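You operate a simulated robot arm through the tools that you are given. There is no shell and no other tool. Be economical: measure what you need, move in short steps, check, and stop when the job is done.

You run a simulated robot arm. Do the job below in one go: nothing can be reset, and whatever is moved stays where it is left.

TASK
Measure the spacer block and put it on the mat for its size.
Fine: take the block on the bench top and measure it with the caliper; the sliding jaw ends fully open.

Only the result counts: the job must be done as asked and must still hold three seconds after the hand-in. Knocking over, shifting, dropping, spilling or breaking anything else fails it.

THE ROBOT
A 6-joint arm with a two-finger parallel gripper, fixed in place. Base frame: the origin is at the foot of the arm, x ahead of it, y to its left, z up; the work surface is at about z = 80. Units: cm, rad, N and s.
With the tool pointing down near the work surface it reaches from about 26 to 68 cm from the base axis. Its first joint turns from -1.152 to 1.152 rad. Payload 2.9 kg.
Tool frame: the origin (TCP) lies between the finger pads and is the grasp point; the fingertips stand 3 cm ahead of it; z points along the fingers, y is the line along which they close. Largest opening 11 cm; finger width 2, thickness 1; the body of the gripper, 4.8 by 11.2 cm, starts 5.5 cm behind the TCP.
Orientation is that of the tool frame in the base frame, as a unit quaternion [x, y, z, w]. With the fingers straight down and closing along the base's y, the tool's x points along the base's -x, its y along +y and its z along -z.

THE INTERFACE
- The arm moves only by the tool jog_arm. Its argument "targets" is a list that holds one entry, the list of rows, each a list of 6 numbers: the shift along the tool's x, y, z in units of 500 mm (1.0 is 500 mm), then the turn, a rotation vector about the tool's x, y, z in units of 60 degrees (1.0 is 60 degrees). In form: [[[x, y, z, ax, ay, az], ...]]. A call has 1 to 8 rows; each row is the pose to reach, as a shift and turn from the pose commanded when the call began, along the tool's axes at that moment. "gripper" is the closure in counts, from 0 (fully open) to 255 (shut), set as the call begins (left out, the last holds). A call with a number of a shift or a turn outside -1 to 1 is refused whole. Rows are played at 5 a second. More than 5 cm and 0.15 rad between two rows, or a gripper value outside its range, and nothing of the call is played. Where a pose cannot be reached the arm comes as near as it can. A force on the tool above 80 N (or 10 N above the force at the start of the call, whichever is more), or a blocked arm, ends the call early, and 0.2 s more pass. Each finger travels about 10.8 cm/s and halts on what it meets, pressing with about 23 N; the grip force reading is that of the motor and also rises with nothing between the fingers. The clock runs only during rows and for 0.2 s after the last one: add rows that repeat a pose to give the fingers time. The reply holds the time, the measured pose of the TCP, the force on the tool along the base axes, the opening and the grip force, in the units named above and with some noise.
- Cameras (640 x 400 px; columns grow to the right, rows downward): "scene" is fixed at [6.25, 41.81, 138.76]; the picture's right is [-0.89, -0.45, 0.00], its down [-0.23, 0.46, -0.86] and it looks along [0.39, -0.76, -0.52] (base axes); focal length 362 px, centre (320, 200). "wrist" rides on the gripper at [-3.6, 0, -5.7] in the tool frame; the picture's right is [0.00, -1.00, 0.00], its down [0.97, 0.00, -0.24] and it looks along [0.24, 0.00, 0.97] (tool axes); focal length 218 px, centre (320, 200).
- snapshot(camera): a new picture of that camera. The clock stands still meanwhile.
- pixel_to_xyz(camera, pixels): for up to 12 pixels [column, row] of the newest picture of that camera ("zoom" is the newest enlarged one), the place [x, y, z] in the base frame of the surface seen there, good to about 0.2 cm. The clock stands still meanwhile.
- enlarge(camera, box): a new picture of the part [left, top, right, bottom] of that camera's present view, enlarged. The clock stands still meanwhile.
- hand_in(): hands the job in; it is judged then, once.

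Go step by step. Measure first, check grasps and placings, and put right what went wrong. The budget is 80 turns and 54 pictures, counting those below and the enlarged ones. Unless the task says otherwise, let go and move clear before handing in, and close with one line.

The tools are called after "Call:" as a command line: name --argument value ..., lists and objects as JSON in quotes. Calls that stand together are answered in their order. jog_arm: Moves the arm, as the interface text tells. Its arguments: {"type":"object","properties":{"targets":{"type":"array"},"gripper":{"type":"number"}},"required":["targets"]} The other tools are called the same way: snapshot (camera) takes a picture; pixel_to_xyz (camera, pixels) gives the place of the surface under pixels of a picture; enlarge (camera, box) takes an enlarged picture of a part of a camera's view; hand_in () hands the job in.

At the start:

```text
t: 0.0
position: [30.23, -34.63, 103.39]
tcp_rot: [0.0, 1.0, 0.0, 0.0]
contact_force: [-0.5, -0.2, 0.4]
width: 11.0
grasp_force: 0.1
```

scene: 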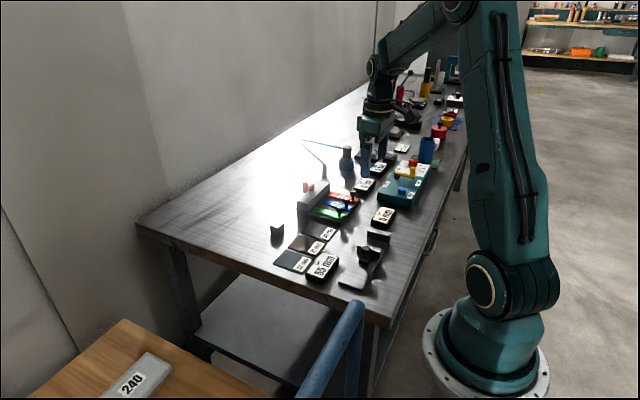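
wrist: 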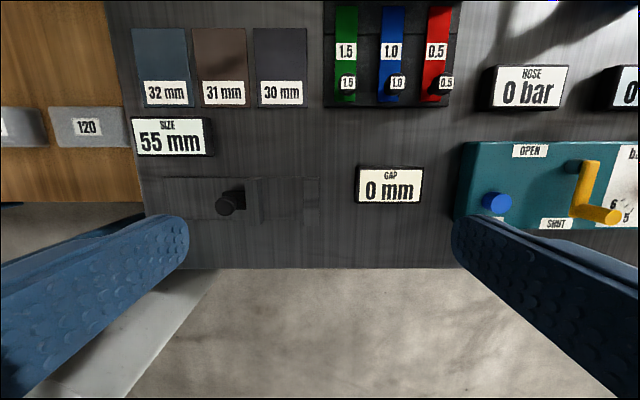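

The wrist view shows the mats 32/31/30 mm (cols 165, 222, 282), the SIZE display reading 55 mm, and the caliper with a knob near (230,203). I will enlarge views to find the block and the jaws.

Call:
enlarge --camera "scene" --box '[240, 180, 420, 300]'

Call:
enlarge --camera "wrist" --box '[100, 0, 340, 270]'

```text
3.33 times, centred on (330, 240) of scene
```

zoom: 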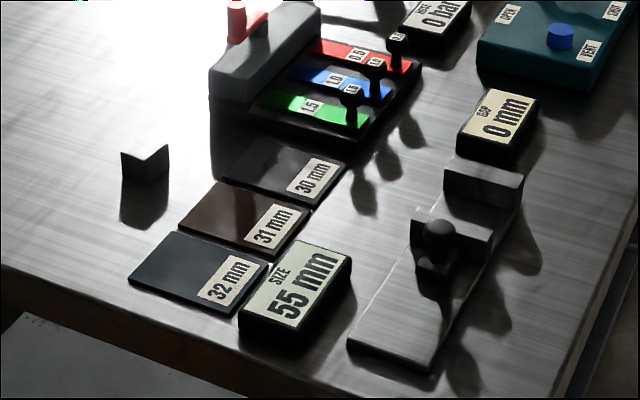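

```text
1.48 times, centred on (220, 135) of wrist
```

zoom: 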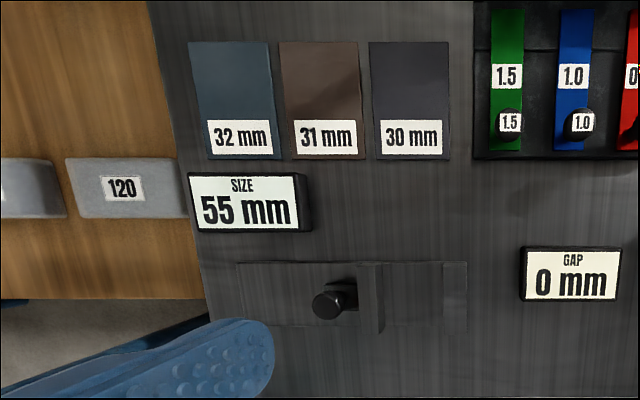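

The block looks to be the dark piece at scene zoom (145,165); the caliper's jaws are at zoom (455,225) and (483,180). Measuring these.

Call:
enlarge --camera "scene" --box '[255, 210, 300, 255]'

Call:
pixel_to_xyz --camera "wrist" --pixels '[[165, 60], [222, 60], [282, 60], [225, 204], [237, 200], [243, 200], [270, 185], [160, 185], [318, 180], [318, 215], [252, 200], [163, 215]]'

Call:
pixel_to_xyz --camera "scene" --pixels '[[277, 231], [271, 225], [283, 224], [281, 235], [272, 232], [277, 226], [363, 253], [365, 242], [377, 247], [374, 232], [386, 237], [358, 258]]'

```text
8.89 times, centred on (278, 232) of scene
```

zoom: 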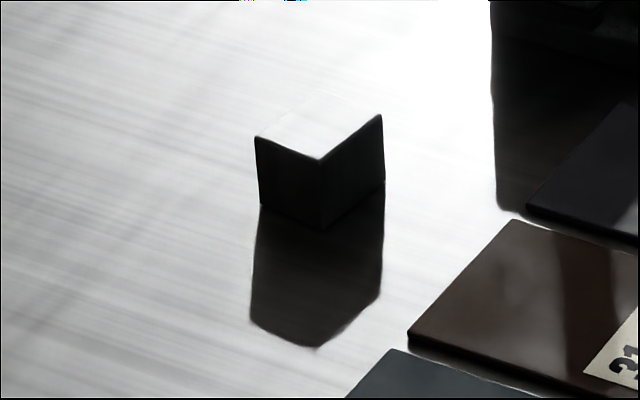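

```text
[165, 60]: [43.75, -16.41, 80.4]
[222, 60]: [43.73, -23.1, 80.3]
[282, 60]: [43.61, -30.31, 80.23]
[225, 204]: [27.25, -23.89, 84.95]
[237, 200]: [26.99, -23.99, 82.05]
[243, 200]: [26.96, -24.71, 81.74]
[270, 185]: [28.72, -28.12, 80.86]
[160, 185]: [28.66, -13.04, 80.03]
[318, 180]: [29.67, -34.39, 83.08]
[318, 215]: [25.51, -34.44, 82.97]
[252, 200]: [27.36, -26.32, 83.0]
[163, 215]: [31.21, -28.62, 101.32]
```

```text
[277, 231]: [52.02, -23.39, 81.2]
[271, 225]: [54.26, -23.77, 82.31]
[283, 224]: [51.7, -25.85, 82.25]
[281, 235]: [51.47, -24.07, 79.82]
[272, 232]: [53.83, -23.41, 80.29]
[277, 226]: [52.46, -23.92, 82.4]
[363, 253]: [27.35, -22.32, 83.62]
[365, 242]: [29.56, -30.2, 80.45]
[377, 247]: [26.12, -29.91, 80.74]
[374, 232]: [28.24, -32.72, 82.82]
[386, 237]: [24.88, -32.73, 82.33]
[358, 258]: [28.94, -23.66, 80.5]
```

The block is near (53,-25), about 2.5 cm high; the jaw faces are near y=-27 and y=-32.7, and the knob at (27,-24). Moving above the block to see it from above.

Call:
jog_arm --targets '[[[-0.07, 0.032, 0.02, 0, 0, 0], [-0.14, 0.064, 0.04, 0, 0, 0], [-0.21, 0.096, 0.06, 0, 0, 0], [-0.28, 0.128, 0.08, 0, 0, 0], [-0.35, 0.16, 0.1, 0, 0, 0], [-0.416, 0.193, 0.12, 0, 0, 0], [-0.416, 0.193, 0.12, 0, 0, 0]]]'

Call:
snapshot --camera "wrist"

```text
t: 1.6
position: [51.07, -24.9, 97.34]
tcp_rot: [0.001, 1.0, 0.0, 0.0]
contact_force: [0.1, 0.6, -0.1]
width: 10.99
grasp_force: 0.1
```

```text
48 pictures are left
```

wrist: 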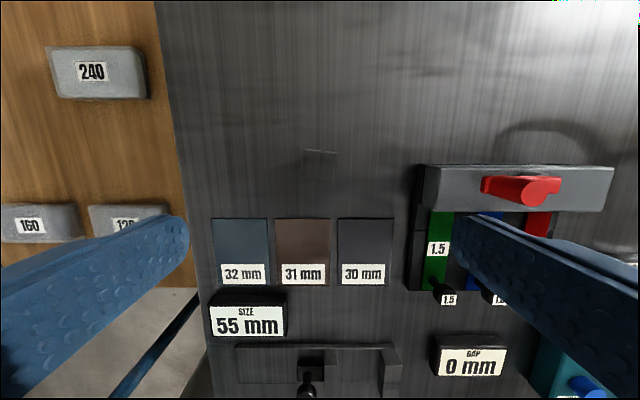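

Call:
enlarge --camera "wrist" --box '[280, 130, 360, 200]'

Call:
pixel_to_xyz --camera "wrist" --pixels '[[306, 151], [336, 152], [306, 178], [335, 179], [320, 165], [214, 220], [268, 220], [276, 220], [330, 220], [338, 220], [392, 220], [303, 284]]'

```text
5.71 times, centred on (320, 165) of wrist
```

zoom: 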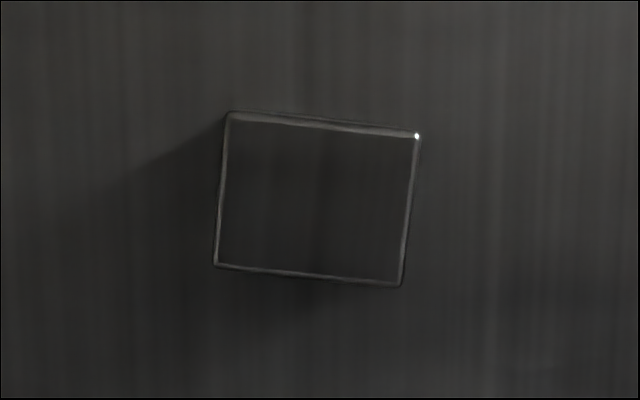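

```text
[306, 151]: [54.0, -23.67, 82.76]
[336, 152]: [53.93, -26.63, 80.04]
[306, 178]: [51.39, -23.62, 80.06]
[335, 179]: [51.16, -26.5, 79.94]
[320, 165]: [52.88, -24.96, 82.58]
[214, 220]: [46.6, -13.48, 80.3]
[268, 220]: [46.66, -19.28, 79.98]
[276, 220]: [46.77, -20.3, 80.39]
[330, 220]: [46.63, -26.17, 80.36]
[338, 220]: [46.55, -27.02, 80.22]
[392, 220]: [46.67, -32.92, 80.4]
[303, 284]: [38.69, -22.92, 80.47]
```

The block is about 3.1 x 2.5 cm, centre (52.7,-25.1), turned about -6° (long axis roughly along y). I'll grip its long sides (closing along x) so the ends stay free for the jaws; turning the tool first and part closing the fingers.

Call:
jog_arm --targets '[[[0, 0, 0, 0, 0, -0.14], [0, 0, 0, 0, 0, -0.28], [0, 0, 0, 0, 0, -0.42], [0, 0, 0, 0, 0, -0.56], [0, 0, 0, 0, 0, -0.7], [0, 0, 0, 0, 0, -0.84], [0, 0, 0, 0, 0, -0.98], [0, 0, 0, 0, 0, -0.98]]]' --gripper 116

Call:
jog_arm --targets '[[[0, 0, 0, 0, 0, -0.14], [0, 0, 0, 0, 0, -0.28], [0, 0, 0, 0, 0, -0.42], [0, 0, 0, 0, 0, -0.42]]]'

Call:
snapshot --camera "wrist"

```text
t: 3.4
position: [51.12, -24.92, 97.39]
tcp_rot: [-0.492, 0.871, 0.001, 0.0]
contact_force: [-1.3, -0.1, 0.3]
width: 5.99
grasp_force: 0.0
```

```text
t: 4.4
position: [51.17, -24.81, 97.47]
tcp_rot: [-0.67, 0.743, 0.0, -0.001]
contact_force: [-1.1, -0.9, 0.5]
width: 5.99
grasp_force: 0.0
```

```text
46 pictures are left
```

wrist: 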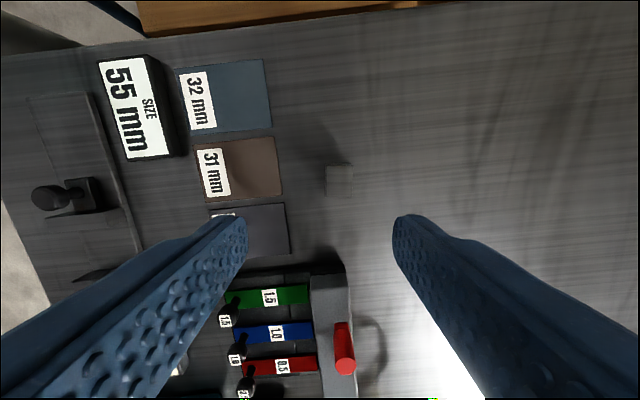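

The tool is turned 84°; the block at (340,180) looks aligned. Checking closely.

Call:
enlarge --camera "wrist" --box '[300, 145, 380, 215]'

Call:
pixel_to_xyz --camera "zoom" --pixels '[[220, 150], [380, 150], [220, 250], [380, 250], [300, 200], [320, 280]]'

```text
5.71 times, centred on (340, 180) of wrist
```

zoom: 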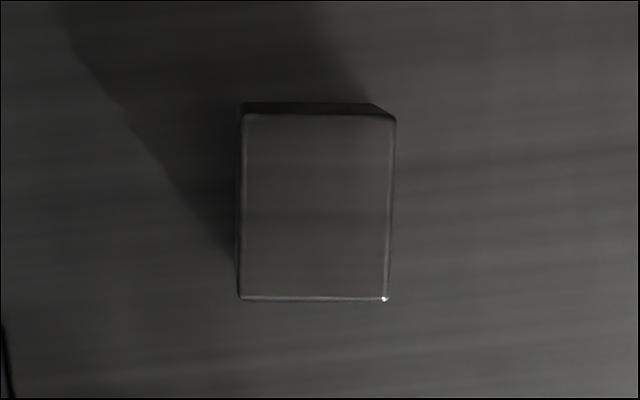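

```text
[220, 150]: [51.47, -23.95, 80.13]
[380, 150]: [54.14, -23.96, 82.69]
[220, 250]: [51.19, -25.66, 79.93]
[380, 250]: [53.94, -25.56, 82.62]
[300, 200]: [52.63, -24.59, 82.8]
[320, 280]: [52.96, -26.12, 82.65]
```

Block centre about (52.85,-24.9), top z 82.65, aligned with the tool. Descending to TCP z≈83.6, then closing.

Call:
jog_arm --targets '[[[-0.0037, -0.0348, 0.05, 0, 0, 0], [-0.0037, -0.0348, 0.12, 0, 0, 0], [-0.0037, -0.0348, 0.19, 0, 0, 0], [-0.0037, -0.0348, 0.24, 0, 0, 0], [-0.0037, -0.0348, 0.275, 0, 0, 0], [-0.0037, -0.0348, 0.275, 0, 0, 0]]]'

Call:
snapshot --camera "wrist"

```text
t: 5.8
position: [52.86, -24.93, 83.77]
tcp_rot: [-0.669, 0.743, 0.0, 0.0]
contact_force: [0.3, -0.3, 0.1]
width: 5.99
grasp_force: 0.1
```

```text
44 pictures are left
```

wrist: 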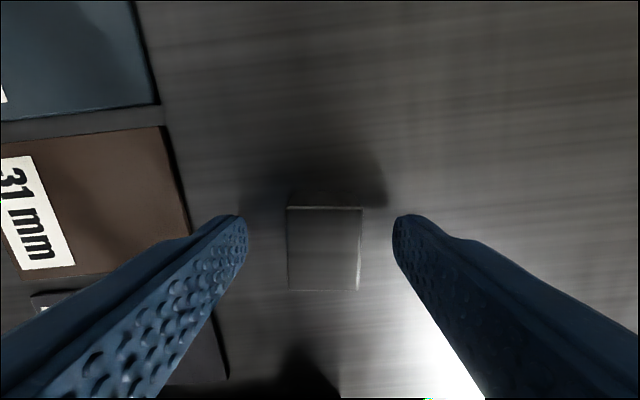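

The block at cols 287–362 is centred between the fingers. Closing.

Call:
jog_arm --targets '[[[0, 0, 0, 0, 0, 0], [0, 0, 0, 0, 0, 0], [0, 0, 0, 0, 0, 0], [0, 0, 0, 0, 0, 0]]]' --gripper 255

Call:
jog_arm --targets '[[[0, 0, -0.04, 0, 0, 0], [0, 0, -0.1, 0, 0, 0], [0, 0, -0.16, 0, 0, 0], [0, 0, -0.16, 0, 0, 0]]]'

Call:
snapshot --camera "wrist"

```text
t: 6.8
position: [52.78, -24.87, 83.61]
tcp_rot: [-0.669, 0.743, 0.001, 0.0]
contact_force: [-0.2, 0.0, 0.2]
width: 2.55
grasp_force: 22.6
```

```text
t: 7.8
position: [52.75, -25.03, 91.43]
tcp_rot: [-0.669, 0.743, 0.0, -0.001]
contact_force: [0.7, 0.5, -1.4]
width: 2.54
grasp_force: 22.9
```

```text
43 pictures are left
```

wrist: 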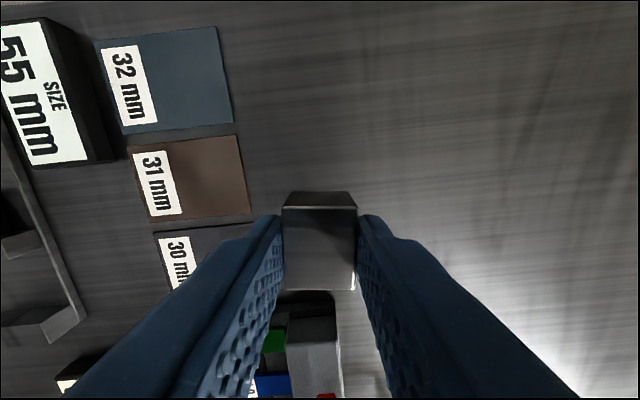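

The block is held (width 2.54). Moving up and over to above the caliper gap, and turning the last 6° so the block lines up with it.

Call:
jog_arm --targets '[[[0.0, 0.0, -0.08, 0, 0, 0], [0.025, 0.083, -0.08, 0, 0, -0.02], [0.05, 0.166, -0.08, 0, 0, -0.04], [0.075, 0.249, -0.08, 0, 0, -0.06], [0.1, 0.332, -0.08, 0, 0, -0.08], [0.125, 0.415, -0.08, 0, 0, -0.1], [0.149, 0.495, -0.08, 0, 0, -0.1], [0.149, 0.495, -0.08, 0, 0, -0.1]]]'

Call:
snapshot --camera "wrist"

Call:
enlarge --camera "scene" --box '[310, 180, 430, 300]'

```text
t: 9.6
position: [27.54, -29.75, 95.49]
tcp_rot: [0.707, -0.707, 0.0, -0.001]
contact_force: [0.8, 0.5, -1.2]
width: 2.53
grasp_force: 23.3
```

```text
42 pictures are left
```

wrist: 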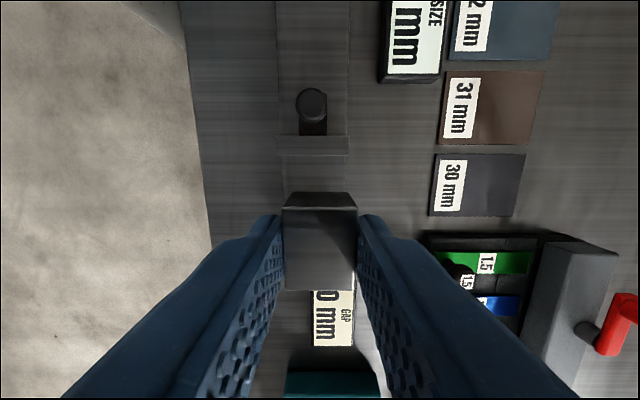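

```text
3.33 times, centred on (370, 240) of scene
```

zoom: 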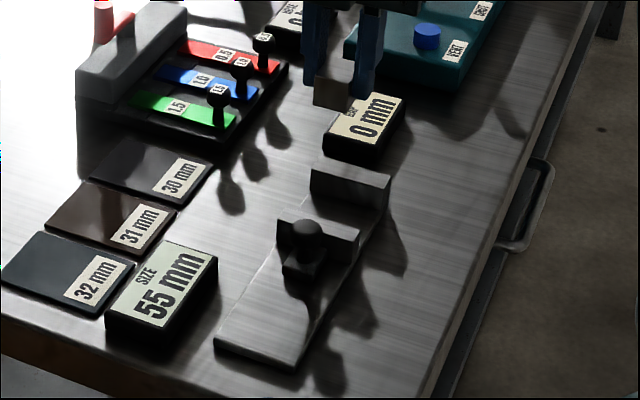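

The block hangs above the caliper. Measuring the jaws' faces accurately in both views.

Call:
pixel_to_xyz --camera "wrist" --pixels '[[279, 137], [345, 137], [279, 153], [345, 153], [312, 145], [290, 175], [340, 175], [312, 95], [312, 105], [312, 88], [282, 100], [345, 100]]'

Call:
pixel_to_xyz --camera "zoom" --pixels '[[350, 185], [320, 168], [380, 185], [322, 180], [375, 200], [345, 178], [310, 215], [345, 225], [285, 222], [350, 238], [345, 212], [330, 275]]'

```text
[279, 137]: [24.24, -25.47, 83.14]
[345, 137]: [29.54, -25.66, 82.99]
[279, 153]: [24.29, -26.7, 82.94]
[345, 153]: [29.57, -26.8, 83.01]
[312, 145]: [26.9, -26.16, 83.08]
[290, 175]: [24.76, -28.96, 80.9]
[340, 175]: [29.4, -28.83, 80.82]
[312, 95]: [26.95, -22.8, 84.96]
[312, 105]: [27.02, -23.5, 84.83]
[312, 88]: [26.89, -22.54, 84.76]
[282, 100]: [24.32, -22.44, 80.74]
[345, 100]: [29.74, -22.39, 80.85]
```

```text
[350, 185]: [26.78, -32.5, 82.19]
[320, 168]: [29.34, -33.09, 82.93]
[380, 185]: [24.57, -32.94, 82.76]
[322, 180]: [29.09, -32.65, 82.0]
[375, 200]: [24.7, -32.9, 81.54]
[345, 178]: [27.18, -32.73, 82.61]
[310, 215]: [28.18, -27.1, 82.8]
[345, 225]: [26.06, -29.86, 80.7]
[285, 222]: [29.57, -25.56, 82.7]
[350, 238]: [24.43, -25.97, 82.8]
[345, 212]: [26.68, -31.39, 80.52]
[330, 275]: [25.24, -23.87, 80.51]
```

Sliding jaw spans y -25.4…-27.0, fixed jaw's face is at -32.5, the bed top z≈80.8, centre x≈27. Lowering the block to y≈-30.4 on the bed.

Call:
jog_arm --targets '[[[0.015, 0.01, 0.0, 0, 0, 0], [0.015, 0.01, 0.08, 0, 0, 0], [0.015, 0.01, 0.15, 0, 0, 0], [0.015, 0.01, 0.19, 0, 0, 0], [0.015, 0.01, 0.21, 0, 0, 0], [0.015, 0.01, 0.218, 0, 0, 0], [0.015, 0.01, 0.218, 0, 0, 0]]]'

Call:
snapshot --camera "wrist"

Call:
enlarge --camera "scene" --box '[310, 180, 430, 300]'

```text
t: 11.2
position: [27.1, -30.49, 84.68]
tcp_rot: [0.707, -0.707, 0.0, 0.0]
contact_force: [-0.2, 0.0, -1.0]
width: 2.55
grasp_force: 23.1
```

```text
40 pictures are left
```

wrist: 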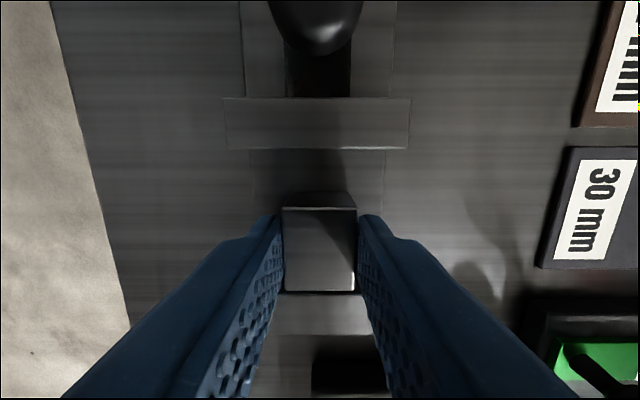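

```text
3.33 times, centred on (370, 240) of scene
```

zoom: 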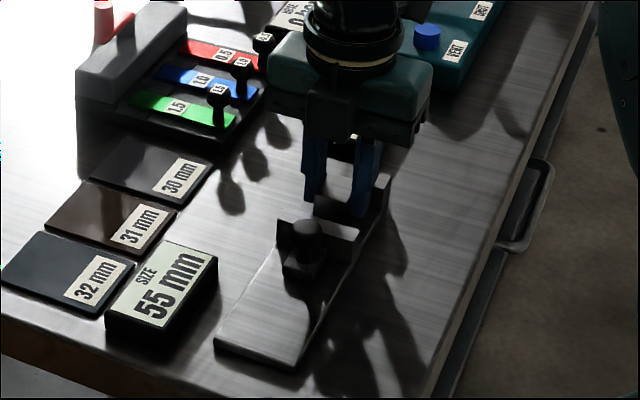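

The block is within the gap, no contact yet. Creeping down slightly.

Call:
jog_arm --targets '[[[0, 0, 0.002, 0, 0, 0], [0, 0, 0.002, 0, 0, 0]]]'

Call:
jog_arm --targets '[[[0, 0, 0.002, 0, 0, 0], [0, 0, 0.002, 0, 0, 0]]]'

```text
t: 11.8
position: [27.04, -30.5, 84.67]
tcp_rot: [0.707, -0.707, -0.001, 0.0]
contact_force: [-0.5, -0.1, -0.8]
width: 2.53
grasp_force: 23.3
```

```text
t: 12.4
position: [27.04, -30.62, 84.48]
tcp_rot: [0.707, -0.707, 0.0, 0.0]
contact_force: [-0.8, -0.1, -0.6]
width: 2.52
grasp_force: 22.9
```

Call:
jog_arm --targets '[[[0, 0, 0.002, 0, 0, 0], [0, 0, 0.002, 0, 0, 0]]]'

```text
t: 13.0
position: [27.04, -30.56, 84.48]
tcp_rot: [-0.707, 0.707, -0.001, 0.0]
contact_force: [-1.9, 0.5, 15.8]
width: 2.54
grasp_force: 22.8
```

Force z rose to 15.8 N: the block stands on the bed. Opening and rising.

Call:
jog_arm --targets '[[[0, 0, 0, 0, 0, 0], [0, 0, 0, 0, 0, 0], [0, 0, -0.01, 0, 0, 0], [0, 0, -0.08, 0, 0, 0], [0, 0, -0.16, 0, 0, 0], [0, 0, -0.24, 0, 0, 0], [0, 0, -0.24, 0, 0, 0]]]' --gripper 116

Call:
snapshot --camera "wrist"

```text
t: 14.6
position: [26.97, -30.9, 96.71]
tcp_rot: [-0.707, 0.708, 0.001, 0.0]
contact_force: [0.7, 0.8, -0.4]
width: 5.99
grasp_force: 0.1
```

```text
38 pictures are left
```

wrist: 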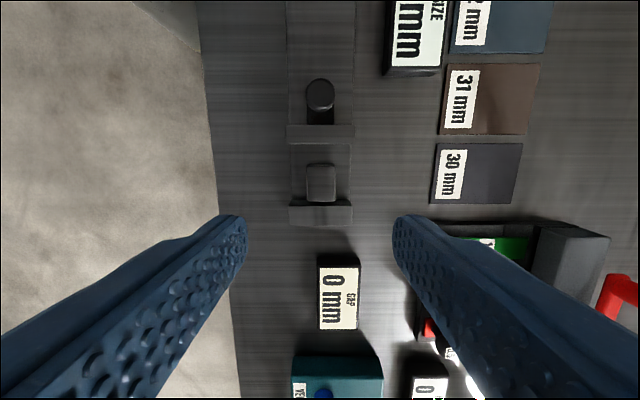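

The block stands upright between the jaws, at (320,182). Now examining the knob at (320,97).

Call:
enlarge --camera "wrist" --box '[270, 60, 370, 240]'

Call:
enlarge --camera "scene" --box '[330, 215, 400, 285]'

Call:
pixel_to_xyz --camera "wrist" --pixels '[[320, 83], [320, 95], [320, 104], [308, 95], [332, 95], [312, 120], [328, 120], [320, 182], [320, 166], [320, 196], [308, 180], [332, 180]]'

```text
2.22 times, centred on (320, 150) of wrist
```

zoom: 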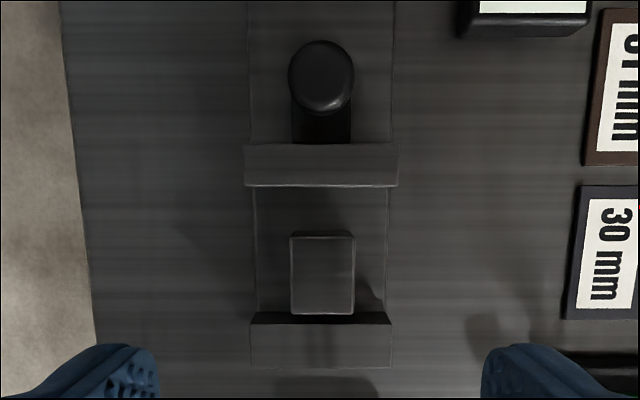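

```text
5.71 times, centred on (365, 250) of scene
```

zoom: 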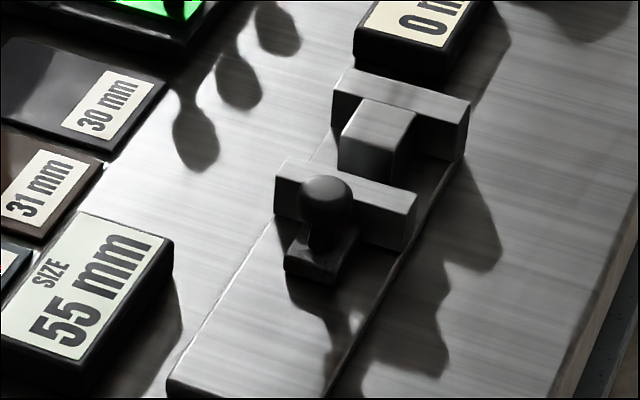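

```text
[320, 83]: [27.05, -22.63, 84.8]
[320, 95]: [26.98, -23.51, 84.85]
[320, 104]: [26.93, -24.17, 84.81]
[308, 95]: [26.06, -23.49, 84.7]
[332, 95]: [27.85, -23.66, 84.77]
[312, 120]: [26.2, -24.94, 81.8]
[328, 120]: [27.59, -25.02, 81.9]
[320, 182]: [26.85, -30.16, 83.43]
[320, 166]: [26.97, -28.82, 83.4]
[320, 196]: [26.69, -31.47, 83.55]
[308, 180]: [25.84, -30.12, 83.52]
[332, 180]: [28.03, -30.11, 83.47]
```

Knob cap: centre (27.0,-23.5), diameter ≈2, top 84.9, on a stem. Moving over it and down to TCP ≈86.

Call:
jog_arm --targets '[[[-0.07, 0, 0, 0, 0, 0], [-0.141, 0, 0, 0, 0, 0], [-0.141, 0, 0.07, 0, 0, 0], [-0.141, 0, 0.13, 0, 0, 0], [-0.141, 0, 0.18, 0, 0, 0], [-0.141, 0, 0.21, 0, 0, 0], [-0.141, 0, 0.21, 0, 0, 0]]]'

Call:
snapshot --camera "wrist"

```text
t: 16.2
position: [27.02, -23.59, 85.84]
tcp_rot: [-0.707, 0.707, 0.0, 0.0]
contact_force: [-0.5, -1.0, 0.2]
width: 6.0
grasp_force: 0.1
```

```text
35 pictures are left
```

wrist: 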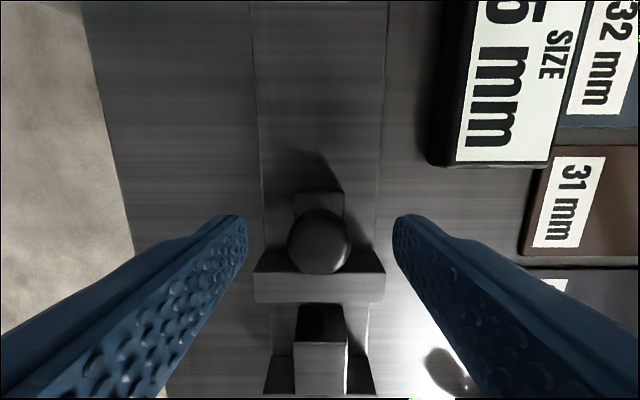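

The knob is centred between the fingers (320,243). Closing on it and dragging the jaw 1.8 cm towards the block.

Call:
jog_arm --targets '[[[0, 0, 0, 0, 0, 0], [0, 0, 0, 0, 0, 0], [0, 0, 0, 0, 0, 0], [0, 0, 0, 0, 0, 0]]]' --gripper 255

Call:
jog_arm --targets '[[[0.006, 0, 0, 0, 0, 0], [0.012, 0, 0, 0, 0, 0], [0.018, 0, 0, 0, 0, 0], [0.024, 0, 0, 0, 0, 0], [0.03, 0, 0, 0, 0, 0], [0.036, 0, 0, 0, 0, 0], [0.036, 0, 0, 0, 0, 0]]]'

Call:
snapshot --camera "wrist"

```text
t: 17.2
position: [26.98, -23.67, 85.92]
tcp_rot: [0.707, -0.707, 0.0, 0.0]
contact_force: [-3.3, -0.7, -4.9]
width: 2.22
grasp_force: 44.6
```

```text
t: 18.8
position: [27.01, -25.25, 85.98]
tcp_rot: [-0.707, 0.707, 0.001, 0.0]
contact_force: [-2.5, 0.0, -21.1]
width: 2.23
grasp_force: 44.6
```

```text
34 pictures are left
```

wrist: 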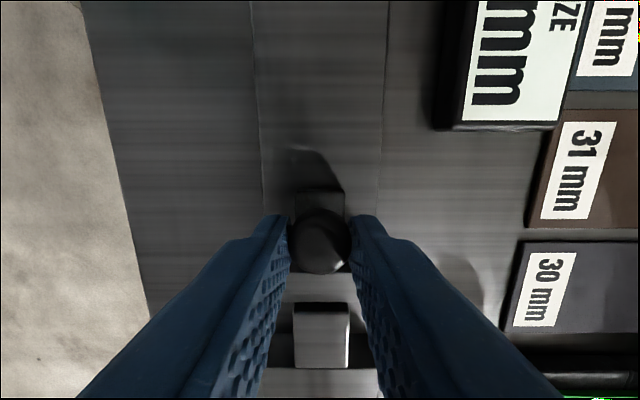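

The jaw follows the knob. Continuing in small steps toward contact and reading the display.

Call:
jog_arm --targets '[[[0.004, 0, 0, 0, 0, 0], [0.007, 0, 0, 0, 0, 0], [0.01, 0, 0, 0, 0, 0], [0.01, 0, 0, 0, 0, 0]]]'

Call:
enlarge --camera "scene" --box '[290, 200, 410, 290]'

```text
t: 19.8
position: [26.96, -25.74, 85.93]
tcp_rot: [0.707, -0.707, -0.001, 0.0]
contact_force: [2.6, 1.2, -32.2]
width: 2.22
grasp_force: 45.0
```

```text
4.44 times, centred on (350, 245) of scene
```

zoom: 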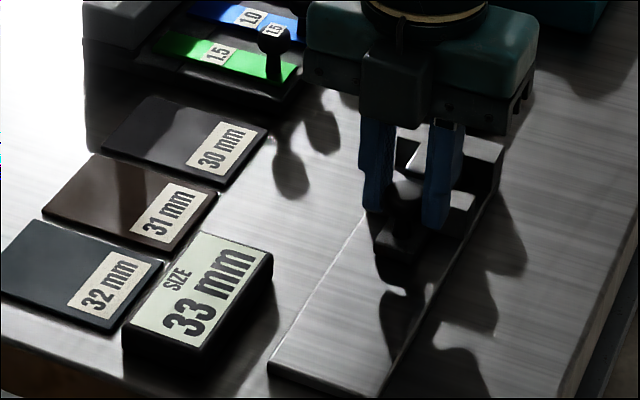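

The display reads 33 mm, no firm contact yet (y force 1.2). Going on in 1 mm steps.

Call:
jog_arm --targets '[[[0.002, 0, 0, 0, 0, 0], [0.002, 0, 0, 0, 0, 0]]]'

Call:
jog_arm --targets '[[[0.002, 0, 0, 0, 0, 0], [0.002, 0, 0, 0, 0, 0]]]'

Call:
enlarge --camera "scene" --box '[290, 200, 410, 290]'

```text
t: 20.4
position: [27.03, -25.92, 85.92]
tcp_rot: [-0.707, 0.708, 0.0, -0.001]
contact_force: [0.5, 1.8, -28.9]
width: 2.23
grasp_force: 45.3
```

```text
t: 21.0
position: [26.93, -25.77, 85.91]
tcp_rot: [0.707, -0.707, -0.001, -0.001]
contact_force: [-0.4, 9.4, -20.9]
width: 2.22
grasp_force: 45.3
```

```text
4.44 times, centred on (350, 245) of scene
```

zoom: 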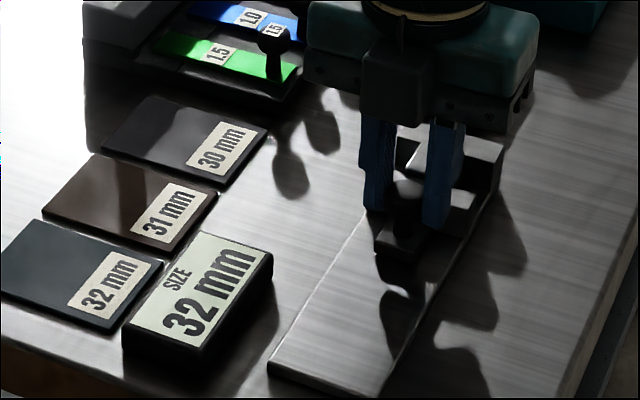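

It reads 32 mm with force y rising to 9.4 N. Pressing two more mm-steps to see whether 32 holds firm.

Call:
jog_arm --targets '[[[0.001, 0, 0, 0, 0, 0], [0.002, 0, 0, 0, 0, 0], [0.002, 0, 0, 0, 0, 0]]]'

Call:
jog_arm --targets '[[[0.001, 0, 0, 0, 0, 0], [0.002, 0, 0, 0, 0, 0], [0.002, 0, 0, 0, 0, 0]]]'

Call:
enlarge --camera "scene" --box '[290, 200, 410, 290]'

Call:
snapshot --camera "wrist"

```text
t: 21.8
position: [26.93, -25.93, 85.95]
tcp_rot: [0.708, -0.706, -0.002, -0.001]
contact_force: [-1.2, 22.6, -2.5]
width: 2.22
grasp_force: 45.4
```

```text
t: 22.6
position: [26.94, -25.91, 85.94]
tcp_rot: [0.708, -0.706, -0.002, -0.002]
contact_force: [-5.2, 27.4, 19.4]
width: 2.25
grasp_force: 45.5
```

```text
4.44 times, centred on (350, 245) of scene
```

zoom: 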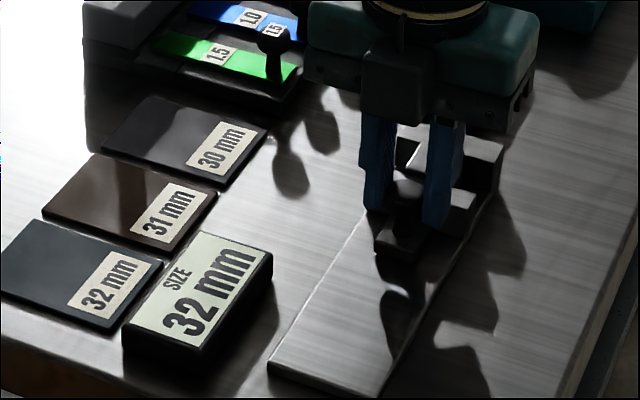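

```text
30 pictures are left
```

wrist: 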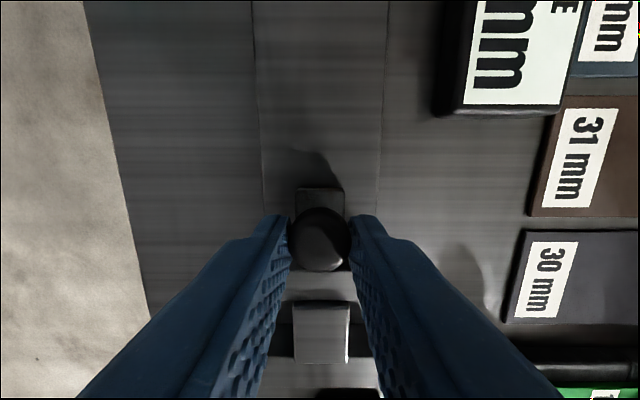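

32 mm held under 27 N of push. Verifying that the block is squarely clamped.

Call:
enlarge --camera "wrist" --box '[250, 260, 390, 400]'

Call:
enlarge --camera "scene" --box '[355, 220, 395, 260]'

```text
2.86 times, centred on (320, 330) of wrist
```

zoom: 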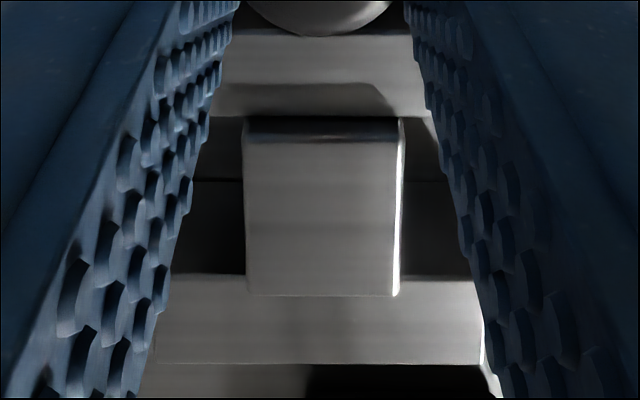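

```text
10.00 times, centred on (375, 240) of scene
```

zoom: 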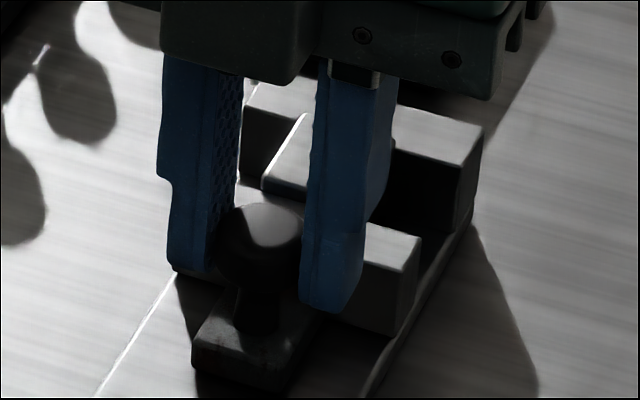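

The block is squarely clamped: size 32 mm. Now dragging the jaw back open until it meets its stop.

Call:
jog_arm --targets '[[[-0.008, 0, 0, 0, 0, 0], [-0.016, 0, 0, 0, 0, 0], [-0.024, 0, 0, 0, 0, 0], [-0.032, 0, 0, 0, 0, 0], [-0.04, 0, 0, 0, 0, 0], [-0.048, 0, 0, 0, 0, 0], [-0.054, 0, 0, 0, 0, 0], [-0.054, 0, 0, 0, 0, 0]]]'

Call:
jog_arm --targets '[[[-0.003, 0, 0, 0, 0, 0], [-0.006, 0, 0, 0, 0, 0], [-0.006, 0, 0, 0, 0, 0]]]'

Call:
enlarge --camera "scene" --box '[290, 200, 410, 290]'

```text
t: 24.4
position: [26.98, -23.58, 85.94]
tcp_rot: [-0.707, 0.708, -0.001, -0.001]
contact_force: [-0.9, -17.4, -21.8]
width: 2.23
grasp_force: 45.0
```

```text
t: 25.2
position: [27.02, -23.5, 86.09]
tcp_rot: [-0.706, 0.708, -0.004, -0.002]
contact_force: [-0.1, -31.3, -8.6]
width: 2.21
grasp_force: 45.1
```

```text
4.44 times, centred on (350, 245) of scene
```

zoom: 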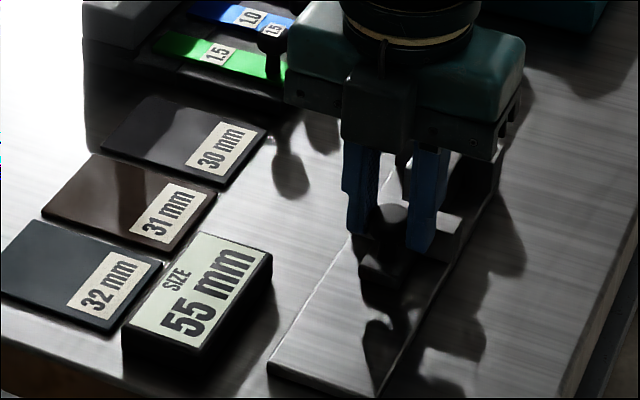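

The jaw is at its stop: 55 mm with 31 N resisting. Easing the overdrive, opening and rising.

Call:
jog_arm --targets '[[[0.003, 0, 0, 0, 0, 0], [0.003, 0, 0, 0, 0, 0]]]'

Call:
jog_arm --targets '[[[0, 0, 0, 0, 0, 0], [0, 0, 0, 0, 0, 0], [0, 0, 0, 0, 0, 0], [0, 0, -0.08, 0, 0, 0], [0, 0, -0.16, 0, 0, 0], [0, 0, -0.22, 0, 0, 0], [0, 0, -0.22, 0, 0, 0]]]' --gripper 116

Call:
snapshot --camera "wrist"

Call:
enlarge --camera "scene" --box '[290, 200, 410, 290]'

```text
t: 25.8
position: [26.98, -23.4, 86.19]
tcp_rot: [0.707, -0.707, 0.002, 0.002]
contact_force: [0.7, -17.6, 11.1]
width: 2.24
grasp_force: 44.9
```

```text
t: 27.4
position: [27.1, -23.39, 97.02]
tcp_rot: [-0.707, 0.707, 0.001, 0.001]
contact_force: [-0.2, -0.7, 0.6]
width: 6.0
grasp_force: 0.1
```

```text
26 pictures are left
```

wrist: 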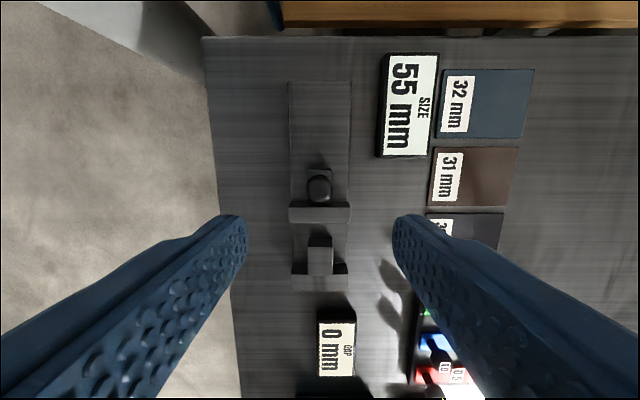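

```text
4.44 times, centred on (350, 245) of scene
```

zoom: 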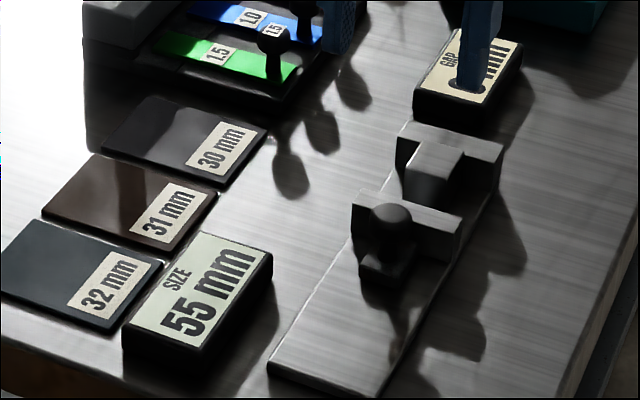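

The jaw is open at 55 and the block rests by the fixed jaw. Measuring the block and the 32 mat.

Call:
pixel_to_xyz --camera "wrist" --pixels '[[320, 236], [320, 255], [320, 273], [310, 255], [330, 255], [443, 72], [533, 72], [437, 136], [524, 136], [480, 104], [505, 104], [290, 206]]'

Call:
enlarge --camera "wrist" --box '[270, 190, 370, 300]'

```text
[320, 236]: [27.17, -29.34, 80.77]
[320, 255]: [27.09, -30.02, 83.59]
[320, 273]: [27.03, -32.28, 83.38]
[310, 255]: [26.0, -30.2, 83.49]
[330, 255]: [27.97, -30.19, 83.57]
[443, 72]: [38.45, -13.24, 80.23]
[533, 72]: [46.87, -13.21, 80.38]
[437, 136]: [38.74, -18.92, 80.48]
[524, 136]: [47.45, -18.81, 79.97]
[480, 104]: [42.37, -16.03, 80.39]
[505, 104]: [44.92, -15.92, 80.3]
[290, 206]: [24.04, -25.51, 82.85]
```

```text
3.64 times, centred on (320, 245) of wrist
```

zoom: 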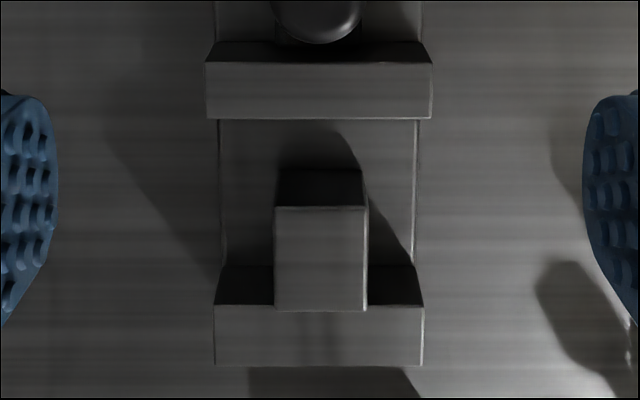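

Block centre (27.0,-30.9). Moving over it, descending to TCP ≈84.6, and gripping.

Call:
jog_arm --targets '[[[0.075, 0, 0, 0, 0, 0], [0.147, 0, 0, 0, 0, 0], [0.147, 0, 0.08, 0, 0, 0], [0.147, 0, 0.15, 0, 0, 0], [0.147, 0, 0.21, 0, 0, 0], [0.147, 0, 0.247, 0, 0, 0], [0.147, 0, 0.247, 0, 0, 0]]]'

Call:
snapshot --camera "wrist"

```text
t: 29.0
position: [26.93, -30.72, 84.51]
tcp_rot: [0.707, -0.707, 0.001, 0.0]
contact_force: [-0.8, 0.4, 0.2]
width: 5.96
grasp_force: 0.0
```

```text
23 pictures are left
```

wrist: 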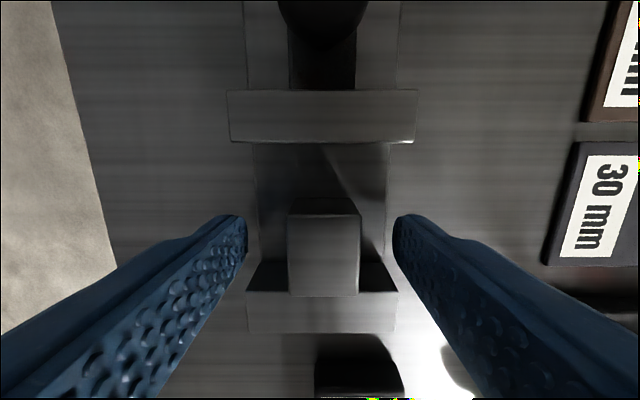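

The block at cols 288–360 is centred. Closing, then lifting straight with a hair of clearance from the fixed jaw.

Call:
jog_arm --targets '[[[0, 0, 0, 0, 0, 0], [0, 0, 0, 0, 0, 0], [0, 0, 0, 0, 0, 0], [0, 0, 0, 0, 0, 0], [0, 0, 0, 0, 0, 0]]]' --gripper 255

Call:
jog_arm --targets '[[[-0.003, 0, -0.006, 0, 0, 0], [-0.006, 0, -0.03, 0, 0, 0], [-0.006, 0, -0.07, 0, 0, 0], [-0.006, 0, -0.14, 0, 0, 0], [-0.006, 0, -0.2, 0, 0, 0], [-0.006, 0, -0.2, 0, 0, 0]]]'

Call:
snapshot --camera "wrist"

```text
t: 30.2
position: [26.86, -30.74, 84.6]
tcp_rot: [-0.707, 0.707, 0.0, 0.0]
contact_force: [-0.6, -0.3, -0.4]
width: 2.56
grasp_force: 22.9
```

```text
t: 31.6
position: [26.96, -30.42, 94.66]
tcp_rot: [-0.707, 0.707, 0.0, 0.0]
contact_force: [-0.3, 0.2, -1.7]
width: 2.55
grasp_force: 22.8
```

```text
22 pictures are left
```

wrist: 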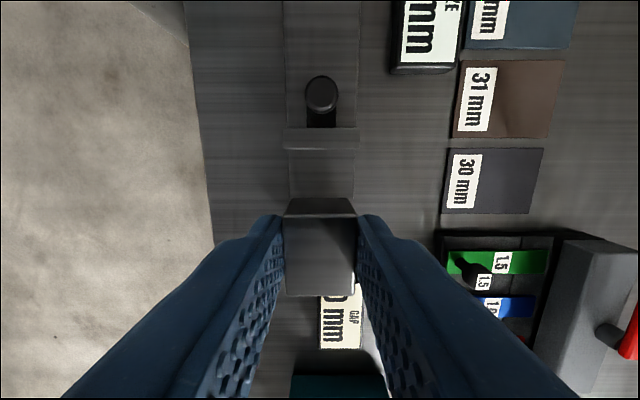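

Held. Mat 32 spans x 38.5–46.9, y -13.2–-19.1; carrying the block above its centre (42.9,-16.2).

Call:
jog_arm --targets '[[[-0.055, -0.062, 0, 0, 0, 0], [-0.112, -0.125, 0, 0, 0, 0], [-0.17, -0.19, 0, 0, 0, 0], [-0.228, -0.255, 0, 0, 0, 0], [-0.286, -0.319, 0, 0, 0, 0], [-0.286, -0.319, 0, 0, 0, 0]]]'

Call:
snapshot --camera "wrist"

Call:
enlarge --camera "scene" --box '[240, 190, 390, 290]'

```text
t: 33.0
position: [42.77, -16.11, 94.47]
tcp_rot: [0.708, -0.706, 0.0, 0.0]
contact_force: [0.0, 0.0, -2.3]
width: 2.54
grasp_force: 23.0
```

```text
21 pictures are left
```

wrist: 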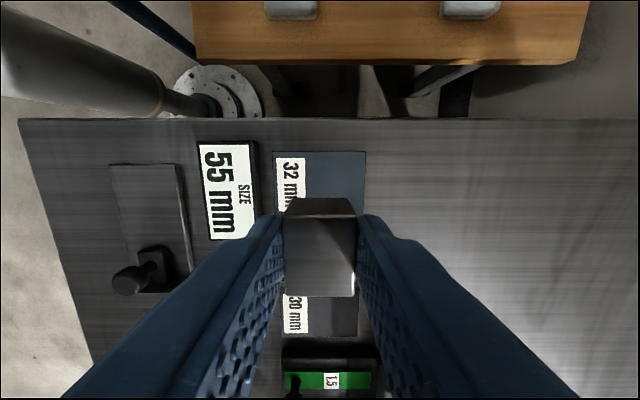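

```text
4.00 times, centred on (315, 240) of scene
```

zoom: 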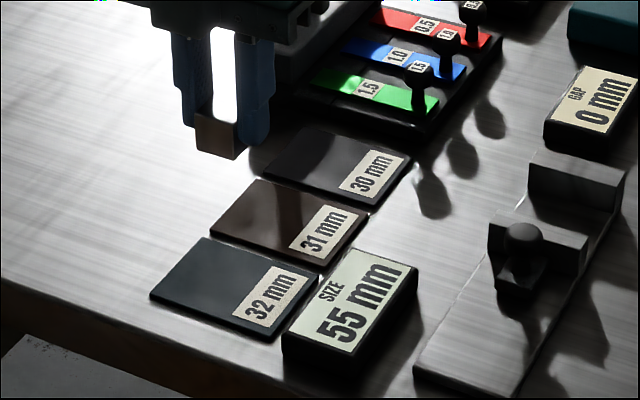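

Position is right. Descending to just over the mat.

Call:
jog_arm --targets '[[[0, 0, 0.07, 0, 0, 0], [0, 0, 0.13, 0, 0, 0], [0, 0, 0.17, 0, 0, 0], [0, 0, 0.19, 0, 0, 0], [0, 0, 0.199, 0, 0, 0], [0, 0, 0.199, 0, 0, 0]]]'

Call:
snapshot --camera "wrist"

```text
t: 34.4
position: [42.91, -16.19, 84.55]
tcp_rot: [-0.707, 0.707, -0.001, 0.0]
contact_force: [0.0, 0.7, -2.0]
width: 2.55
grasp_force: 23.0
```

```text
19 pictures are left
```

wrist: 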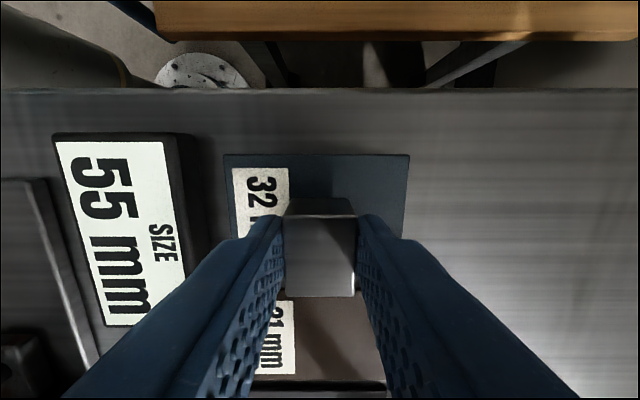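

The block spans y≈-14.9…-18.0 over a mat of -13.0…-19.1; nudging +0.4 cm in y and creeping down to contact.

Call:
jog_arm --targets '[[[-0.008, 0, 0, 0, 0, 0], [-0.008, 0, 0.003, 0, 0, 0], [-0.008, 0, 0.003, 0, 0, 0]]]'

Call:
jog_arm --targets '[[[0, 0, 0.002, 0, 0, 0], [0, 0, 0.002, 0, 0, 0]]]'

Call:
jog_arm --targets '[[[0, 0, 0.002, 0, 0, 0], [0, 0, 0.002, 0, 0, 0]]]'

```text
t: 35.2
position: [42.76, -15.62, 84.58]
tcp_rot: [-0.707, 0.707, 0.0, 0.0]
contact_force: [0.7, 0.1, -1.9]
width: 2.57
grasp_force: 22.5
```

```text
t: 35.8
position: [42.86, -15.68, 84.39]
tcp_rot: [0.707, -0.707, 0.0, 0.0]
contact_force: [-0.2, 0.3, -2.2]
width: 2.54
grasp_force: 23.2
```

```text
t: 36.4
position: [42.93, -15.69, 84.35]
tcp_rot: [0.707, -0.707, 0.0, 0.0]
contact_force: [0.1, 0.3, -0.8]
width: 2.56
grasp_force: 22.9
```

Call:
jog_arm --targets '[[[0, 0, 0.002, 0, 0, 0], [0, 0, 0.002, 0, 0, 0]]]'

```text
t: 37.0
position: [43.01, -15.74, 84.31]
tcp_rot: [0.707, -0.707, -0.001, 0.0]
contact_force: [-0.1, -0.3, -2.5]
width: 2.54
grasp_force: 23.3
```

Call:
jog_arm --targets '[[[0, 0, 0.002, 0, 0, 0], [0, 0, 0.002, 0, 0, 0]]]'

```text
t: 37.6
position: [42.83, -15.76, 84.17]
tcp_rot: [-0.707, 0.707, 0.0, 0.0]
contact_force: [0.3, -0.7, -0.9]
width: 2.53
grasp_force: 22.6
```

Still no contact force; one more millimetre.

Call:
jog_arm --targets '[[[0, 0, 0.002, 0, 0, 0], [0, 0, 0.002, 0, 0, 0]]]'

```text
t: 38.2
position: [42.93, -15.69, 84.03]
tcp_rot: [0.708, -0.706, 0.0, 0.0]
contact_force: [-1.8, 0.8, 5.3]
width: 2.52
grasp_force: 23.3
```

Force z turned to +5 N: the block rests on the mat. Opening to about 4.5 cm and rising.

Call:
jog_arm --targets '[[[0, 0, 0, 0, 0, 0], [0, 0, 0, 0, 0, 0], [0, 0, -0.01, 0, 0, 0], [0, 0, -0.08, 0, 0, 0], [0, 0, -0.16, 0, 0, 0], [0, 0, -0.24, 0, 0, 0], [0, 0, -0.24, 0, 0, 0]]]' --gripper 150

Call:
snapshot --camera "wrist"

Call:
enlarge --camera "scene" --box '[260, 200, 410, 300]'

```text
t: 39.8
position: [42.97, -15.88, 95.9]
tcp_rot: [0.707, -0.707, 0.0, 0.0]
contact_force: [-0.1, 0.4, -0.4]
width: 4.53
grasp_force: 0.0
```

```text
18 pictures are left
```

wrist: 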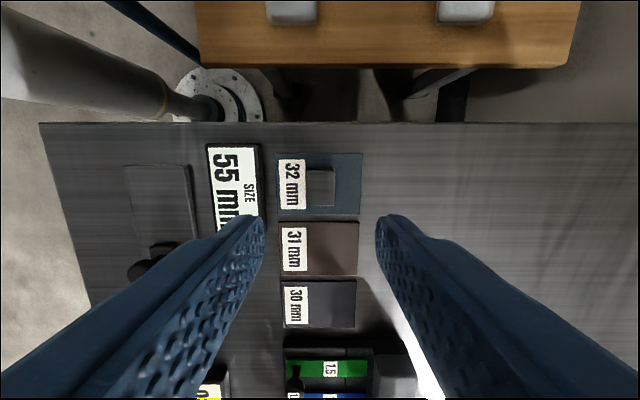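

```text
4.00 times, centred on (335, 250) of scene
```

zoom: 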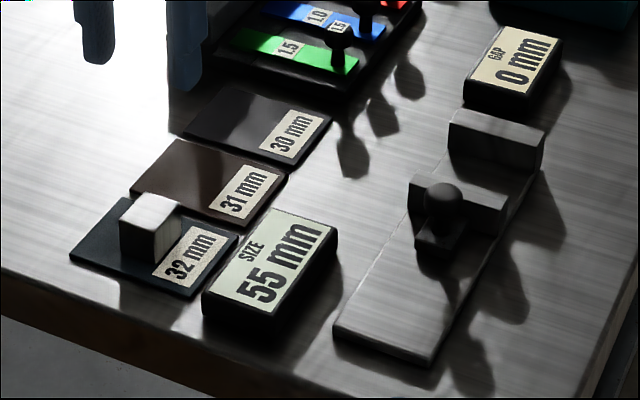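

The block stands wholly on the 32 mm mat (wrist (320,188)), the display shows 55 mm with the jaw fully open, and the arm is clear. Handing in.

Call:
hand_in

```text
The job is handed in.
```

The spacer block measured 32 mm and is on the 32 mm mat. The caliper's sliding jaw is back at its fully open stop (55 mm), and the arm has let go and moved clear.
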